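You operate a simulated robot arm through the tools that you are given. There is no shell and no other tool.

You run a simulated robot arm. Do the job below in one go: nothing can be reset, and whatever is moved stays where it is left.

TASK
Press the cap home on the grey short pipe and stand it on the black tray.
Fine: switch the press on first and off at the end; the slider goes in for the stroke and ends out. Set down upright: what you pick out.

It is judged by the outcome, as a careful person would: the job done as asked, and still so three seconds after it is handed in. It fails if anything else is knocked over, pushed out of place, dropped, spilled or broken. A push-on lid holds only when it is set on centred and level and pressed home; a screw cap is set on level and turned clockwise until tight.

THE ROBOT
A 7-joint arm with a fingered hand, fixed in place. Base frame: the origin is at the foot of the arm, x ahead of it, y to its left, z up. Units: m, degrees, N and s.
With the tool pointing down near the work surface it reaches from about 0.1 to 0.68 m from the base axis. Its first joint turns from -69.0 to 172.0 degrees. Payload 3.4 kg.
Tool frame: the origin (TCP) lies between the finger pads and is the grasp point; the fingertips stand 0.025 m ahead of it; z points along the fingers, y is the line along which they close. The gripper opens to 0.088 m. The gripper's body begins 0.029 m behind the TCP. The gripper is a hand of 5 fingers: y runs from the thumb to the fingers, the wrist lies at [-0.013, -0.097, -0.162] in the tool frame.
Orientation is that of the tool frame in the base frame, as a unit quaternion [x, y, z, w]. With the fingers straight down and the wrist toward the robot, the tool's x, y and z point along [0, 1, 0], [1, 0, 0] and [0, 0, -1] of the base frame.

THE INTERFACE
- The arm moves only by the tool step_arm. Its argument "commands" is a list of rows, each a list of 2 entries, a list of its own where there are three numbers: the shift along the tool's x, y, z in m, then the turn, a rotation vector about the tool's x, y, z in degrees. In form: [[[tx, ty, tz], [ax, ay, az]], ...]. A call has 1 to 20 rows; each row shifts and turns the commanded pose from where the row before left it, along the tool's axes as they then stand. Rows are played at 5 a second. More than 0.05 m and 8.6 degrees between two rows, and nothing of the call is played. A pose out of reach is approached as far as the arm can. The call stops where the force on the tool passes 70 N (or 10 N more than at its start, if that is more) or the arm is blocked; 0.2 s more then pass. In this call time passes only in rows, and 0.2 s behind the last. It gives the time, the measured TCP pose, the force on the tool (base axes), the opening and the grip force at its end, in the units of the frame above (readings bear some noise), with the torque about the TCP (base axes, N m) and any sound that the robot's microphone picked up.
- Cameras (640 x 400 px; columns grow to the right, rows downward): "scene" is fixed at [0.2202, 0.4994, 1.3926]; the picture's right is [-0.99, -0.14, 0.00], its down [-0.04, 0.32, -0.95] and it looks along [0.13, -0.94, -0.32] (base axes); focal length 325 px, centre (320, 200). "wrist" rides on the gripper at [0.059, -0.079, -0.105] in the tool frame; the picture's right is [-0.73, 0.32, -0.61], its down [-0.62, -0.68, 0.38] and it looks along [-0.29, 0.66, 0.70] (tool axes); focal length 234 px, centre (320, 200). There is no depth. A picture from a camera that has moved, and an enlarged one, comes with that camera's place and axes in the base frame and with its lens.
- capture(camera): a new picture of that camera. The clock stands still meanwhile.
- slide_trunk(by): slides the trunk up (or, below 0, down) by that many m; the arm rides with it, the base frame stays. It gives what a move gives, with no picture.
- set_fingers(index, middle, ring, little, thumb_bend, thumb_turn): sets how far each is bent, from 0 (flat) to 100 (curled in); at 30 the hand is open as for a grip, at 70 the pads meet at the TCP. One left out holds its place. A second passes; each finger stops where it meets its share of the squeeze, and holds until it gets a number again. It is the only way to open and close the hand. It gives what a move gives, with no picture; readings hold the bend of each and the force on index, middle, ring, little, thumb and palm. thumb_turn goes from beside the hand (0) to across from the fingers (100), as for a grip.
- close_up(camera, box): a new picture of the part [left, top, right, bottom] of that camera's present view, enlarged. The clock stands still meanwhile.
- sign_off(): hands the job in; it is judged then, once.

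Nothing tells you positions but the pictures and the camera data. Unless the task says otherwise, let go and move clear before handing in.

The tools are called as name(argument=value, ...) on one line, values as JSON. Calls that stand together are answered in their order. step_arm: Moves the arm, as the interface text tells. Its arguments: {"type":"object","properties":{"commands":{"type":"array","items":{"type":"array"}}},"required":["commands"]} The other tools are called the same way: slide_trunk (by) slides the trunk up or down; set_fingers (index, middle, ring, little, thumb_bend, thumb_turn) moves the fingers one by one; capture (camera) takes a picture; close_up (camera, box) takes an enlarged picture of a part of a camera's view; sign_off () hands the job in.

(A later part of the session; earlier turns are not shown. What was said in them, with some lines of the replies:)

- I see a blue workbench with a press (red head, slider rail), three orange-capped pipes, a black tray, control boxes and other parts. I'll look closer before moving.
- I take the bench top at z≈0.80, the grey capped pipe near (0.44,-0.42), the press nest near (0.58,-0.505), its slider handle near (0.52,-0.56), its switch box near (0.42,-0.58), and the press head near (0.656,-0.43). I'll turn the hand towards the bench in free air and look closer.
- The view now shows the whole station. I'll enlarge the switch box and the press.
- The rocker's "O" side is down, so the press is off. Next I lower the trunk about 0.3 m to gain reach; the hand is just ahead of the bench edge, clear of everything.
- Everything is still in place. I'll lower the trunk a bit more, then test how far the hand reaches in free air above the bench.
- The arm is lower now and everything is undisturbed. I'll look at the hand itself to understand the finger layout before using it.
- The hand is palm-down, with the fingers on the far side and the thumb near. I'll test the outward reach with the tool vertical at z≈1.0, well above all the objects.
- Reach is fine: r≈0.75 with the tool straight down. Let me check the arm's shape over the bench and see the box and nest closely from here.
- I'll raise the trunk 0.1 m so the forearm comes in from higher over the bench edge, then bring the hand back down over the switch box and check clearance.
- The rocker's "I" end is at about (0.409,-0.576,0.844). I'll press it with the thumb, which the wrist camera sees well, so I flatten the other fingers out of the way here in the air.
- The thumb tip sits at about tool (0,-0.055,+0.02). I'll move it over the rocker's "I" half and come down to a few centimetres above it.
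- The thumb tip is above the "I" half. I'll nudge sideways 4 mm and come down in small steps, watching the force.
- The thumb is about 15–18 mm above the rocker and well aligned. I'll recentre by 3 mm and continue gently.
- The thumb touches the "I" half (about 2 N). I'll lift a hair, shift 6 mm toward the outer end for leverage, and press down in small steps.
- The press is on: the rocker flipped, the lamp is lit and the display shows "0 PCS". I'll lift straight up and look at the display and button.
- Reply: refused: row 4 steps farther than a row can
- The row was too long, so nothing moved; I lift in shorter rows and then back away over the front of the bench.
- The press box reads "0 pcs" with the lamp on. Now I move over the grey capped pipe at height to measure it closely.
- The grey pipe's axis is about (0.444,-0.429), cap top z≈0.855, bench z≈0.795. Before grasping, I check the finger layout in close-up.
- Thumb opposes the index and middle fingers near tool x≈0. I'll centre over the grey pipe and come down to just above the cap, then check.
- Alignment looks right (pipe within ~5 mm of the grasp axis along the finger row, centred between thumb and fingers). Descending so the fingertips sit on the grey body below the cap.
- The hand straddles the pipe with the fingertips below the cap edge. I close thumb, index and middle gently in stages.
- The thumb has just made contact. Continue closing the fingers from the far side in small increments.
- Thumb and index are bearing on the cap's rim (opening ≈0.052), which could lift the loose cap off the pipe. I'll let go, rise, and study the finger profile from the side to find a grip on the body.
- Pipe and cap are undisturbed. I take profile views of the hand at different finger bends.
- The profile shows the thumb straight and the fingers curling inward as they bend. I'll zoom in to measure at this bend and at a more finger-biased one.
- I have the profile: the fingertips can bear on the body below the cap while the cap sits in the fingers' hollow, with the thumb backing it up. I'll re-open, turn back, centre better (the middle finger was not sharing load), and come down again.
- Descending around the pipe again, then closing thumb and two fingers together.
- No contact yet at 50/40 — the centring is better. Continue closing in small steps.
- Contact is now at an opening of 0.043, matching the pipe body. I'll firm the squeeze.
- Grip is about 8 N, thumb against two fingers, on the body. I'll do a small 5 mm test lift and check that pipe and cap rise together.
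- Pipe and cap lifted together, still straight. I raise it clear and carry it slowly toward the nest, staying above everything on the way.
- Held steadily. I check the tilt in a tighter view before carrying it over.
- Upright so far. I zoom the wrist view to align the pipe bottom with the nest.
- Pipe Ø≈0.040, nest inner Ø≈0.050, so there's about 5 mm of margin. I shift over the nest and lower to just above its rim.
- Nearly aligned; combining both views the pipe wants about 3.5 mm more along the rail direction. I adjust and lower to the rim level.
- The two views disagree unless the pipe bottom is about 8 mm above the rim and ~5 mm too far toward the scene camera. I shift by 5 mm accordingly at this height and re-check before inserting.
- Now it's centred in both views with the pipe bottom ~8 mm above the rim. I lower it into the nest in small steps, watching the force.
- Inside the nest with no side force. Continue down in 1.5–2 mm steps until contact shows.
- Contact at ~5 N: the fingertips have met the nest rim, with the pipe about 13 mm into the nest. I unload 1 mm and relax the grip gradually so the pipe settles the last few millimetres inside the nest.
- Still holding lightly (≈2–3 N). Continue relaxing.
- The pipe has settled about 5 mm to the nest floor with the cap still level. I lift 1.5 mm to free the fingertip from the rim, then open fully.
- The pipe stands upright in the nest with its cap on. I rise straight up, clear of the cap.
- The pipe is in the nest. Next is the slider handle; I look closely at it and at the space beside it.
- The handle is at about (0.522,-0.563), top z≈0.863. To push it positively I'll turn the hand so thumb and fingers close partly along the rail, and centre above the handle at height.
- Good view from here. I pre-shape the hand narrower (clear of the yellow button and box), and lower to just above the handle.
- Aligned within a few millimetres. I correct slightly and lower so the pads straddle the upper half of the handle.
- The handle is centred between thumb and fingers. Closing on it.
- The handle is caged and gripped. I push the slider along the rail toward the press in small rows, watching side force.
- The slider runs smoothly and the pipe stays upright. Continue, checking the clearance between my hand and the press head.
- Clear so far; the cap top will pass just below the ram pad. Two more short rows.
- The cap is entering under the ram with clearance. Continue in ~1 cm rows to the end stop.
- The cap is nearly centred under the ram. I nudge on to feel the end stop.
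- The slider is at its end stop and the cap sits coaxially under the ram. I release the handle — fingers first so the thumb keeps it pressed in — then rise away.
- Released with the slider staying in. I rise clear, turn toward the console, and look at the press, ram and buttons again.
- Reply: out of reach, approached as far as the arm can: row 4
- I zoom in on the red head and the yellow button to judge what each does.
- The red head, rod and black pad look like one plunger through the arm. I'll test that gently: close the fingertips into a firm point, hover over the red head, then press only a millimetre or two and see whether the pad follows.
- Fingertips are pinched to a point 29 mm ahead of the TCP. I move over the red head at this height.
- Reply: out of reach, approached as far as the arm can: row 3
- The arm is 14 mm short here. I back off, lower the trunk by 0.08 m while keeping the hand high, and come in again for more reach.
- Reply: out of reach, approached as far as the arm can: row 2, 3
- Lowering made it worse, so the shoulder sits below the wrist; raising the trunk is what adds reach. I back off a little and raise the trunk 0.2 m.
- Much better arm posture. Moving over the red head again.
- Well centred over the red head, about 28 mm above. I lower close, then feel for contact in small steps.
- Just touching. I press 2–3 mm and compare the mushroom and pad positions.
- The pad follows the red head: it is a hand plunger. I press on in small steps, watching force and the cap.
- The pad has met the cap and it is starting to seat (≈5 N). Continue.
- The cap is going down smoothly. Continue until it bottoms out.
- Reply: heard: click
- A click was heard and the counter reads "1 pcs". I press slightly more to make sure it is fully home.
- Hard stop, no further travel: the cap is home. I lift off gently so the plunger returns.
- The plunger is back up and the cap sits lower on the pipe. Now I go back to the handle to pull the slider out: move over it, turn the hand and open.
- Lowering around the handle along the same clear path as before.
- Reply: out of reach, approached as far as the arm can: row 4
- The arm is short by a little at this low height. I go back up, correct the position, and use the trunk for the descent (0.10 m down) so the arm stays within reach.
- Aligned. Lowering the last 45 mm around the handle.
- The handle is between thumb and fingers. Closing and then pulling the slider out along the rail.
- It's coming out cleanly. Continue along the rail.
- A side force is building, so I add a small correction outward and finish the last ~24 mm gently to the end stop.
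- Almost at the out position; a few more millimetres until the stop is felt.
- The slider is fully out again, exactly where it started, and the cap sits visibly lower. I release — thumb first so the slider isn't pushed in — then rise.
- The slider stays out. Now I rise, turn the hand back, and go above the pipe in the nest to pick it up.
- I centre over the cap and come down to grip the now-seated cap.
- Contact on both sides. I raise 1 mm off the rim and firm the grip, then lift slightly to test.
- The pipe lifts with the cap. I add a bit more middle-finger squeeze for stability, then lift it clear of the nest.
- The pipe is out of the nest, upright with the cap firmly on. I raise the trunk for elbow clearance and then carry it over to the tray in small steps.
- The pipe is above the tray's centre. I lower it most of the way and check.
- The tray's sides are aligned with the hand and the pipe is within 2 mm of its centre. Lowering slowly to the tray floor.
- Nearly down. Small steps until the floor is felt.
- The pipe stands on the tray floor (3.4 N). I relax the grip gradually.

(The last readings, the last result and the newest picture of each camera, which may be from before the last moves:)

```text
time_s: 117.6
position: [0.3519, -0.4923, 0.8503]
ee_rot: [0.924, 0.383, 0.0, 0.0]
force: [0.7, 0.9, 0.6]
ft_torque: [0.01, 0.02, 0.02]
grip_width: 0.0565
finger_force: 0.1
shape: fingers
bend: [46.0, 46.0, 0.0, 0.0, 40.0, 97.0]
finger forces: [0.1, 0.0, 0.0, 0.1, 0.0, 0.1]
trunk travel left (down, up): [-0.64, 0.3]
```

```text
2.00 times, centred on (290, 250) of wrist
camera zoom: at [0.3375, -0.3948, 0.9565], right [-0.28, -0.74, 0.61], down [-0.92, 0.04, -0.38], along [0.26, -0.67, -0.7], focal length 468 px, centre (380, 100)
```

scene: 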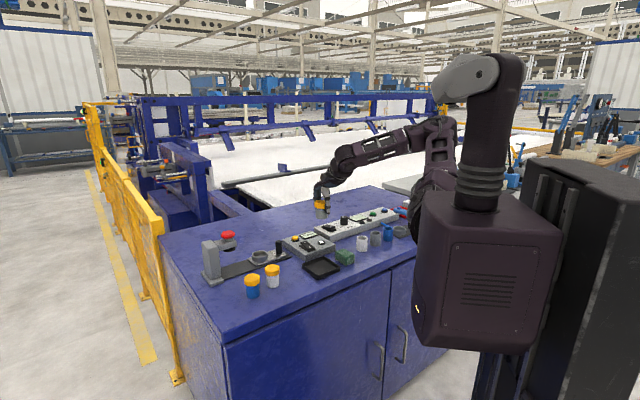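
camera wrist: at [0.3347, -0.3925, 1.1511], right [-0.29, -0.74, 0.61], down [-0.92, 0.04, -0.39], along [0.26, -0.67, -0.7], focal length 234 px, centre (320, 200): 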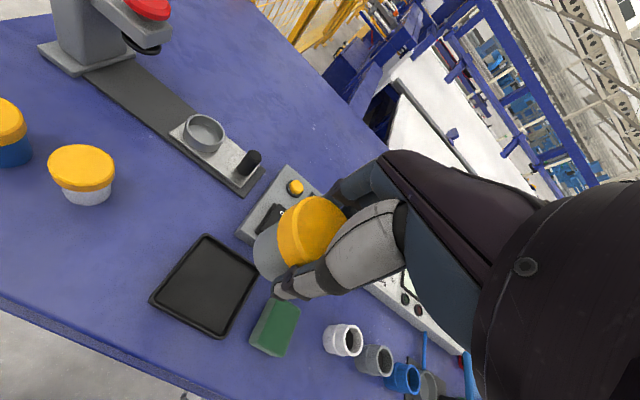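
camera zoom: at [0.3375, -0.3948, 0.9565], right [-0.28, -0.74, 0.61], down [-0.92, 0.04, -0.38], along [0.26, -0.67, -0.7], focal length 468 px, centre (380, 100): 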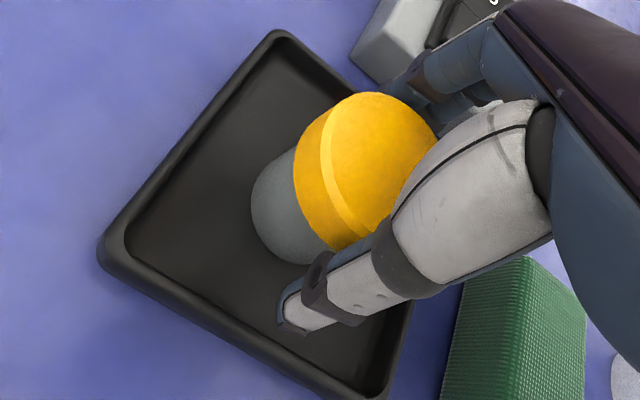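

Released and standing upright. I open a little more and rise straight up.

set_fingers(index=40, middle=40, thumb_bend=35)

step_arm(commands=[[[0, 0, -0.015], [0, 0, 0]], [[0, 0, -0.025], [0, 0, 0]], [[0, 0, -0.035], [0, 0, 0]], [[0, 0, -0.035], [0, 0, 0]], [[0, 0, -0.035], [0, 0, 0]]])

close_up(camera="scene", box=[260, 210, 370, 290])

capture(camera="wrist")

```text
time_s: 118.6
position: [0.3514, -0.4921, 0.8515]
ee_rot: [0.924, 0.383, 0.0, 0.0]
force: [-0.1, -0.6, -0.6]
ft_torque: [0.02, -0.03, -0.03]
grip_width: 0.0683
finger_force: 0.1
shape: fingers
bend: [40.0, 40.0, 0.0, 0.0, 35.0, 97.0]
finger forces: [0.0, 0.0, 0.1, 0.0, 0.0, 0.0]
trunk travel left (down, up): [-0.64, 0.3]
```

```text
time_s: 119.8
position: [0.351, -0.4907, 0.997]
ee_rot: [0.924, 0.383, 0.001, -0.001]
force: [-0.6, 0.4, 0.4]
ft_torque: [-0.01, 0.02, 0.0]
grip_width: 0.0689
finger_force: 0.1
shape: fingers
bend: [40.0, 40.0, 0.0, 0.0, 35.0, 97.0]
finger forces: [0.0, 0.0, 0.0, 0.1, 0.0, 0.1]
trunk travel left (down, up): [-0.64, 0.3]
```

```text
5.00 times, centred on (315, 250) of scene
camera zoom: at [0.2202, 0.4994, 1.3926], right [-0.99, -0.14, 0.0], down [-0.04, 0.32, -0.95], along [0.13, -0.94, -0.32], focal length 1626 px, centre (345, -50)
```

zoom: 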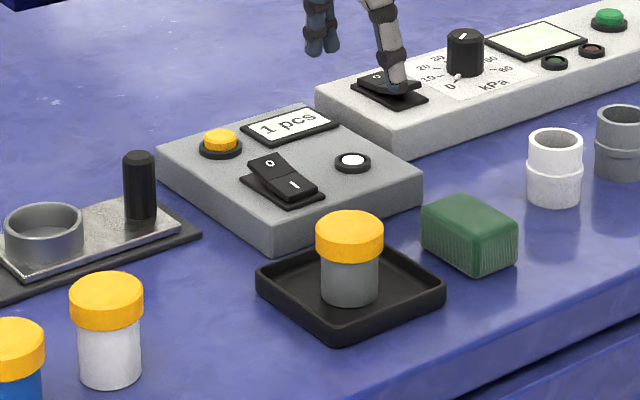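

```text
taken
camera wrist: at [0.3366, -0.394, 1.1024], right [-0.28, -0.74, 0.61], down [-0.92, 0.04, -0.38], along [0.26, -0.67, -0.7], focal length 234 px, centre (320, 200)
```

wrist: 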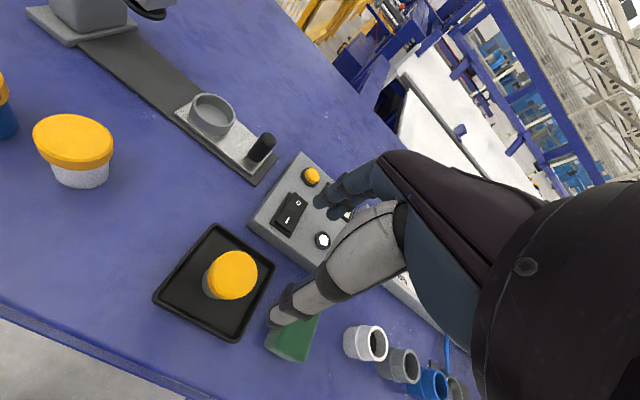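

The grey pipe stands upright in the tray with its cap home. Last: switch the press off. I lower the trunk a bit for low reach, flatten the fingers, set the thumb, and look at the rocker.

set_fingers(index=0, middle=0, thumb_bend=30)

close_up(camera="wrist", box=[230, 140, 350, 260])

close_up(camera="scene", box=[285, 225, 345, 265])

```text
time_s: 120.8
position: [0.3517, -0.4907, 0.9968]
ee_rot: [0.924, 0.383, 0.0, 0.0]
force: [-0.2, 0.8, -0.2]
ft_torque: [0.02, 0.05, 0.04]
grip_width: 0.1179
finger_force: 0.0
shape: fingers
bend: [0.0, 0.0, 0.0, 0.0, 30.0, 97.0]
finger forces: [0.0, 0.0, 0.1, 0.0, 0.0, 0.0]
trunk travel left (down, up): [-0.64, 0.3]
```

```text
3.33 times, centred on (290, 200) of wrist
camera zoom: at [0.337, -0.3948, 1.1016], right [-0.28, -0.74, 0.61], down [-0.92, 0.04, -0.38], along [0.26, -0.67, -0.7], focal length 781 px, centre (420, 200)
```

zoom: 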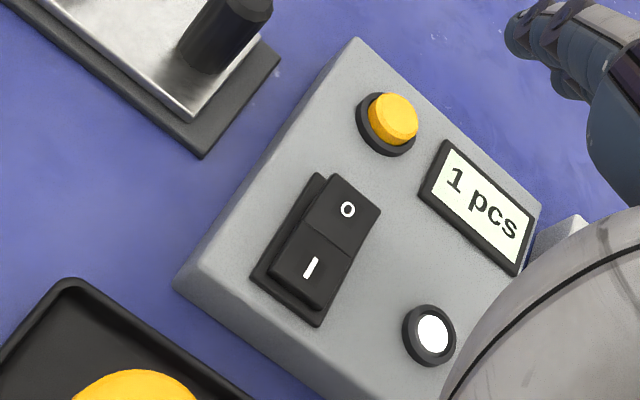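

```text
10.00 times, centred on (315, 245) of scene
camera zoom: at [0.2202, 0.4994, 1.3926], right [-0.99, -0.14, 0.0], down [-0.04, 0.32, -0.95], along [0.13, -0.94, -0.32], focal length 3252 px, centre (370, -250)
```

zoom: 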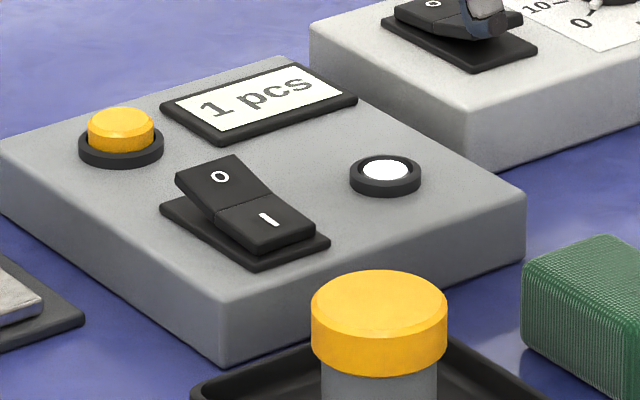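

The "O" end is at about (0.431,-0.598). I move over the box at height, then lower the trunk there.

step_arm(commands=[[[0, 0, -0.04], [0, 0, 0]], [[0, 0, -0.03], [0, 0, 0]], [[-0.002, 0.0367, 0], [0, 0, 0]], [[-0.002, 0.0367, 0], [0, 0, 0]], [[-0.002, 0.0367, 0], [0, 0, 0]], [[-0.002, 0.0367, 0], [0, 0, 0]]])

slide_trunk(by=-0.12)

step_arm(commands=[[[-0.007, 0.021, 0], [0, 0, 0]], [[-0.007, 0.021, 0], [0, 0, 0]]])

close_up(camera="wrist", box=[180, 200, 380, 400])

close_up(camera="scene", box=[270, 180, 360, 270])

```text
time_s: 122.2
position: [0.4518, -0.6004, 1.0685]
ee_rot: [0.924, 0.383, -0.001, 0.001]
force: [1.0, -0.5, -0.5]
ft_torque: [-0.04, 0.05, -0.01]
grip_width: 0.1181
finger_force: 0.1
shape: fingers
bend: [0.0, 0.0, 0.0, 0.0, 30.0, 97.0]
finger forces: [0.1, 0.1, 0.0, 0.0, 0.0, 0.0]
trunk travel left (down, up): [-0.64, 0.3]
```

```text
time_s: 123.7
position: [0.4504, -0.5994, 0.9468]
ee_rot: [0.923, 0.384, 0.0, 0.001]
force: [0.4, 0.2, 0.3]
ft_torque: [0.03, 0.01, 0.01]
grip_width: 0.1183
finger_force: 0.0
shape: fingers
bend: [0.0, 0.0, 0.0, 0.0, 30.0, 97.0]
finger forces: [0.1, 0.1, 0.0, 0.0, 0.0, 0.0]
trunk travel left (down, up): [-0.52, 0.42]
```

```text
time_s: 124.3
position: [0.4704, -0.6407, 0.9454]
ee_rot: [0.924, 0.383, 0.0, 0.0]
force: [-0.1, -0.7, -0.5]
ft_torque: [0.0, 0.01, 0.02]
grip_width: 0.1181
finger_force: 0.0
shape: fingers
bend: [0.0, 0.0, 0.0, 0.0, 30.0, 97.0]
finger forces: [0.1, 0.0, 0.1, 0.0, 0.0, 0.0]
trunk travel left (down, up): [-0.52, 0.42]
```

```text
2.00 times, centred on (280, 300) of wrist
camera zoom: at [0.4567, -0.5442, 1.0515], right [-0.28, -0.74, 0.61], down [-0.92, 0.04, -0.38], along [0.26, -0.67, -0.7], focal length 468 px, centre (400, 0)
```

zoom: 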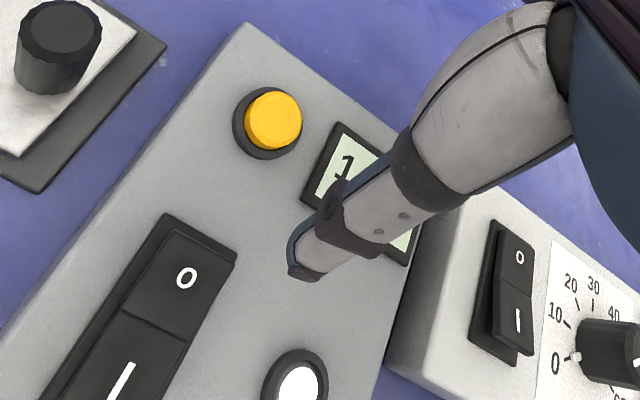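

```text
4.44 times, centred on (315, 225) of scene
camera zoom: at [0.2202, 0.4994, 1.3926], right [-0.99, -0.14, 0.0], down [-0.04, 0.32, -0.95], along [0.13, -0.94, -0.32], focal length 1446 px, centre (342, 89)
```

zoom: 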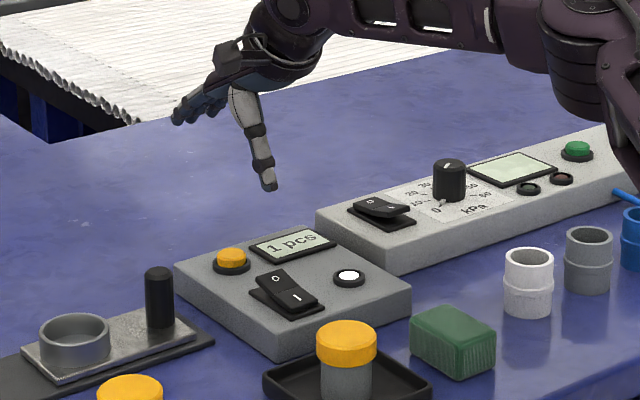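

Close. I shift back 4 mm so the thumb lands on the "O" half, and lower to about 15 mm above it.

step_arm(commands=[[[0, -0.004, 0.02], [0, 0, 0]], [[0, 0, 0.02], [0, 0, 0]], [[0, 0, 0.017], [0, 0, 0]]])

close_up(camera="wrist", box=[180, 220, 380, 400])

close_up(camera="scene", box=[285, 215, 345, 265])

```text
time_s: 125.1
position: [0.4685, -0.6381, 0.8881]
ee_rot: [0.924, 0.384, 0.0, 0.0]
force: [-0.3, -0.4, -0.1]
ft_torque: [0.0, -0.01, 0.0]
grip_width: 0.118
finger_force: 0.0
shape: fingers
bend: [0.0, 0.0, 0.0, 0.0, 30.0, 97.0]
finger forces: [0.1, 0.0, 0.0, 0.0, 0.0, 0.0]
trunk travel left (down, up): [-0.52, 0.42]
```

```text
2.22 times, centred on (280, 310) of wrist
camera zoom: at [0.4534, -0.5413, 0.9941], right [-0.28, -0.74, 0.61], down [-0.92, 0.04, -0.38], along [0.26, -0.67, -0.7], focal length 520 px, centre (409, -44)
```

zoom: 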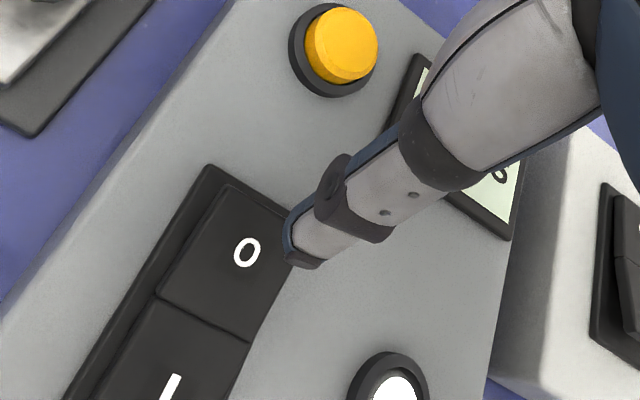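

```text
8.00 times, centred on (315, 240) of scene
camera zoom: at [0.2202, 0.4994, 1.3926], right [-0.99, -0.14, 0.0], down [-0.04, 0.32, -0.95], along [0.13, -0.94, -0.32], focal length 2602 px, centre (360, -120)
```

zoom: 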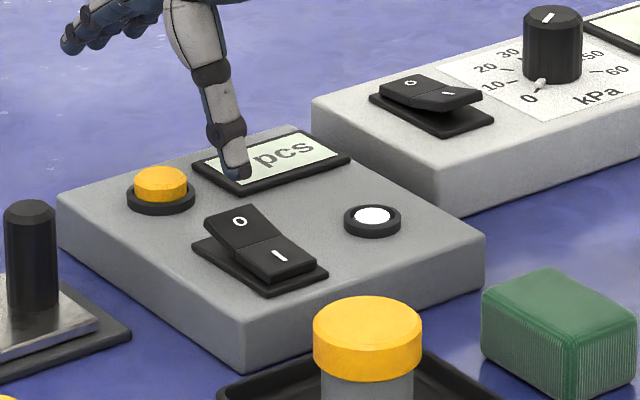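

The alignment matches what worked for "I". Lowering to contact and pressing gently toward the outer part of "O".

step_arm(commands=[[[0, 0.003, 0.008], [0, 0, 0]], [[0, 0, 0.005], [0, 0, 0]], [[0, 0, 0.003], [0, 0, 0]]])

close_up(camera="scene", box=[285, 215, 345, 265])

close_up(camera="wrist", box=[180, 220, 380, 400])

```text
time_s: 125.9
position: [0.4703, -0.6405, 0.8728]
ee_rot: [0.924, 0.383, 0.0, 0.0]
force: [-0.6, 0.1, 0.3]
ft_torque: [0.03, -0.02, 0.0]
grip_width: 0.1181
finger_force: 0.0
shape: fingers
bend: [0.0, 0.0, 0.0, 0.0, 30.0, 97.0]
finger forces: [0.0, 0.0, 0.2, 0.0, 0.1, 0.1]
trunk travel left (down, up): [-0.52, 0.42]
```

```text
8.00 times, centred on (315, 240) of scene
camera zoom: at [0.2202, 0.4994, 1.3926], right [-0.99, -0.14, 0.0], down [-0.04, 0.32, -0.95], along [0.13, -0.94, -0.32], focal length 2602 px, centre (360, -120)
```

zoom: 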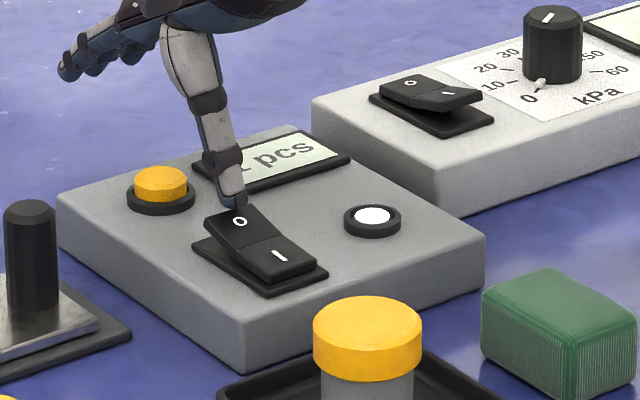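

```text
2.22 times, centred on (280, 310) of wrist
camera zoom: at [0.4559, -0.5434, 0.9785], right [-0.28, -0.74, 0.61], down [-0.92, 0.04, -0.38], along [0.26, -0.67, -0.7], focal length 520 px, centre (409, -44)
```

zoom: 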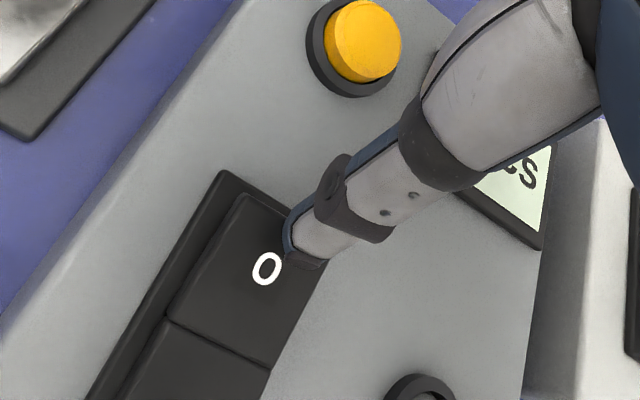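

The thumb is on the outer corner of "O"; I shift 3–4 mm inward, then press.

step_arm(commands=[[[0, 0, -0.003], [0, 0, 0]], [[0.0025, -0.003, 0], [0, 0, 0]], [[0, 0, 0.003], [0, 0, 0]], [[0, 0, 0.003], [0, 0, 0]]])

close_up(camera="scene", box=[285, 215, 345, 265])

close_up(camera="wrist", box=[180, 220, 380, 400])

```text
time_s: 126.9
position: [0.4696, -0.6362, 0.8702]
ee_rot: [0.924, 0.383, 0.0, 0.0]
force: [-1.0, 0.4, 0.9]
ft_torque: [-0.02, -0.05, -0.05]
grip_width: 0.1181
finger_force: 0.2
shape: fingers
bend: [0.0, 0.0, 0.0, 0.0, 30.0, 97.0]
finger forces: [0.0, 0.0, 0.1, 0.0, 0.3, 0.0]
trunk travel left (down, up): [-0.52, 0.42]
```

```text
8.00 times, centred on (315, 240) of scene
camera zoom: at [0.2202, 0.4994, 1.3926], right [-0.99, -0.14, 0.0], down [-0.04, 0.32, -0.95], along [0.13, -0.94, -0.32], focal length 2602 px, centre (360, -120)
```

zoom: 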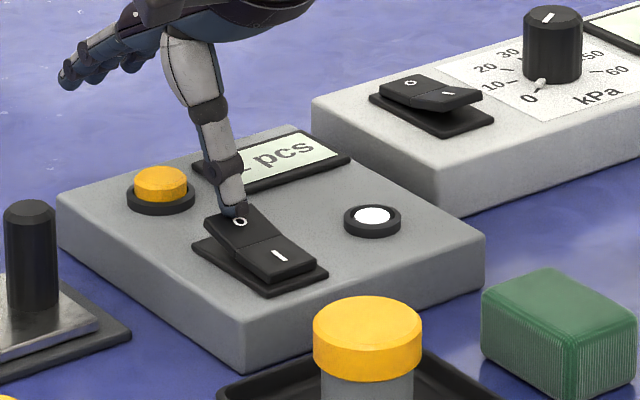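

```text
2.22 times, centred on (280, 310) of wrist
camera zoom: at [0.4549, -0.5394, 0.9756], right [-0.28, -0.74, 0.61], down [-0.92, 0.04, -0.38], along [0.26, -0.67, -0.7], focal length 520 px, centre (409, -44)
```

zoom: 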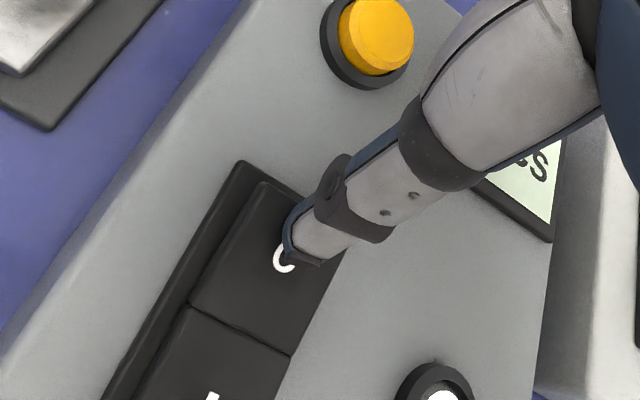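

The thumb is on the "O". Pressing down in small steps.

step_arm(commands=[[[0, 0, 0.0025], [0, 0, 0]], [[0, 0, 0.0025], [0, 0, 0]]])

close_up(camera="scene", box=[285, 215, 345, 265])

```text
time_s: 127.5
position: [0.4688, -0.6374, 0.8647]
ee_rot: [0.924, 0.382, 0.001, 0.0]
force: [-0.7, 0.1, -0.3]
ft_torque: [-0.02, 0.02, 0.01]
grip_width: 0.118
finger_force: 0.0
shape: fingers
bend: [0.0, 0.0, 0.0, 0.0, 30.0, 98.0]
finger forces: [0.1, 0.0, 0.1, 0.0, 0.0, 0.0]
trunk travel left (down, up): [-0.52, 0.42]
```

```text
8.00 times, centred on (315, 240) of scene
camera zoom: at [0.2202, 0.4994, 1.3926], right [-0.99, -0.14, 0.0], down [-0.04, 0.32, -0.95], along [0.13, -0.94, -0.32], focal length 2602 px, centre (360, -120)
```

zoom: 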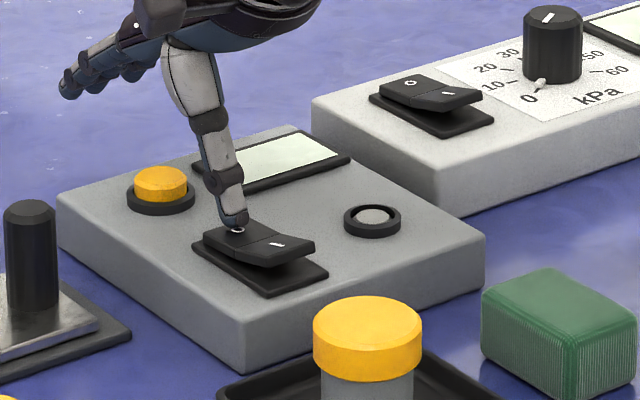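

The press is off: the rocker flipped to "O", and the lamp and display are dark. I lift straight up and move clear.

step_arm(commands=[[[0, 0, -0.02], [0, 0, 0]], [[0, 0, -0.03], [0, 0, 0]], [[0, 0, -0.04], [0, 0, 0]], [[0, 0, -0.04], [0, 0, 0]]])

slide_trunk(by=0.2)

step_arm(commands=[[[0, -0.04, 0], [0, 0, 0]], [[0, -0.04, 0], [0, 0, 0]], [[0, -0.04, 0], [0, 0, 0]], [[0, -0.04, 0], [0, 0, 0]], [[0, -0.04, 0], [0, 0, 0]]])

capture(camera="scene")

close_up(camera="scene", box=[195, 215, 355, 305])

close_up(camera="scene", box=[300, 235, 350, 285])

capture(camera="wrist")

```text
time_s: 128.5
position: [0.4678, -0.637, 0.9969]
ee_rot: [0.924, 0.383, 0.0, -0.001]
force: [0.4, 0.7, 0.2]
ft_torque: [-0.03, 0.0, -0.01]
grip_width: 0.1183
finger_force: 0.0
shape: fingers
bend: [0.0, 0.0, 0.0, 0.0, 30.0, 98.0]
finger forces: [0.1, 0.0, 0.0, 0.0, 0.0, 0.1]
trunk travel left (down, up): [-0.52, 0.42]
```

```text
time_s: 130.7
position: [0.4691, -0.6374, 1.1951]
ee_rot: [0.924, 0.383, 0.0, 0.0]
force: [-0.1, -0.6, 0.2]
ft_torque: [0.04, 0.0, 0.0]
grip_width: 0.1181
finger_force: 0.0
shape: fingers
bend: [0.0, 0.0, 0.0, 0.0, 30.0, 98.0]
finger forces: [0.0, 0.1, 0.0, 0.0, 0.0, 0.1]
trunk travel left (down, up): [-0.72, 0.22]
```

```text
time_s: 131.9
position: [0.3276, -0.4939, 1.1966]
ee_rot: [0.924, 0.383, 0.0, 0.001]
force: [1.1, -0.4, 0.3]
ft_torque: [0.03, 0.0, 0.01]
grip_width: 0.118
finger_force: 0.1
shape: fingers
bend: [0.0, 0.0, 0.0, 0.0, 30.0, 98.0]
finger forces: [0.1, 0.0, 0.1, 0.0, 0.0, 0.0]
trunk travel left (down, up): [-0.72, 0.22]
```

```text
taken
```

scene: 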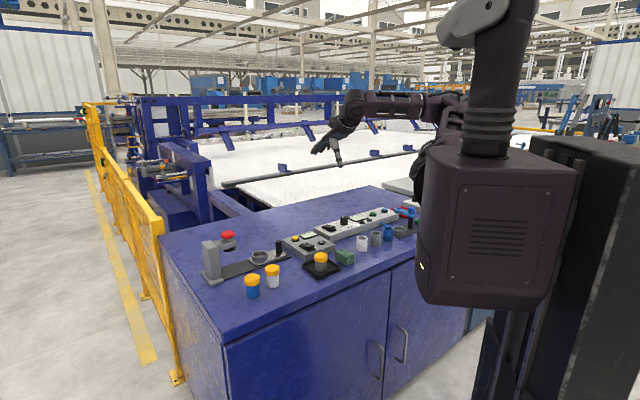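

```text
4.00 times, centred on (275, 260) of scene
camera zoom: at [0.2202, 0.4994, 1.3926], right [-0.99, -0.14, 0.0], down [-0.04, 0.32, -0.95], along [0.13, -0.94, -0.32], focal length 1301 px, centre (500, -40)
```

zoom: 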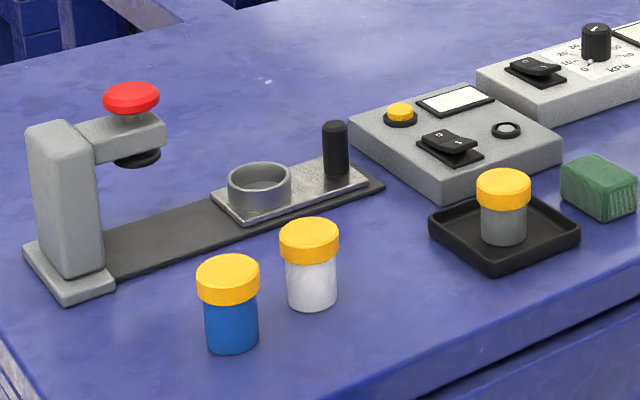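

```text
8.00 times, centred on (325, 260) of scene
camera zoom: at [0.2202, 0.4994, 1.3926], right [-0.99, -0.14, 0.0], down [-0.04, 0.32, -0.95], along [0.13, -0.94, -0.32], focal length 2602 px, centre (280, -280)
```

zoom: 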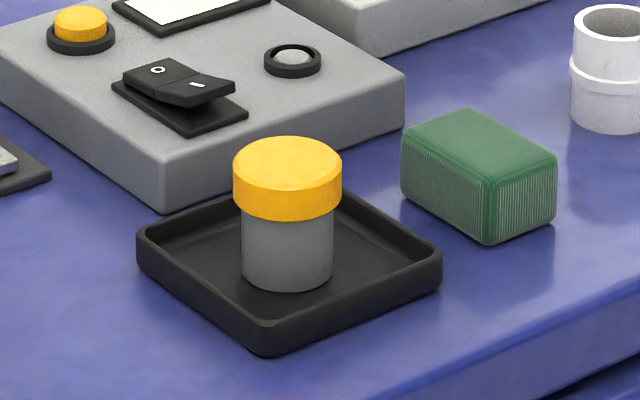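

```text
taken
camera wrist: at [0.3127, -0.3973, 1.301], right [-0.28, -0.74, 0.61], down [-0.92, 0.04, -0.38], along [0.26, -0.67, -0.7], focal length 234 px, centre (320, 200)
```

wrist: 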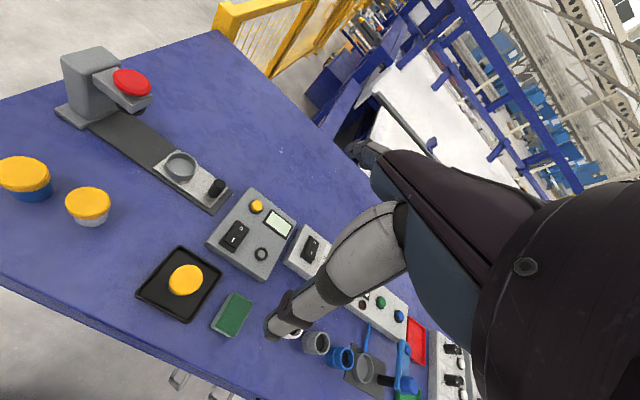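

The grey pipe stands upright on the black tray with its cap pressed home and level. The press is off, the slider is out, the plunger is up, and everything else is where it was. The hand is clear, so I hand it in.

sign_off()

```text
The job is handed in.
```

The cap is pressed home on the grey short pipe, and the pipe is standing upright near the centre of the black tray. I checked this in the camera views before handing in.

- **Stroke:** I switched the press on first, ran the slider in to its stop, and pushed the red plunger until it clicked. The counter went to "1 pcs", and pressing a little harder gave no further travel.
- **Settling in the nest:** when I let go, the pipe dropped the last 5 mm or so to the nest floor because my fingertips were resting on the rim. It stayed upright and the cap stayed level.
- **End state:** the slider is out where it started, the plunger is up, and the press is off with its lamp and display dark. Nothing else on the bench was moved, and the hand is clear.
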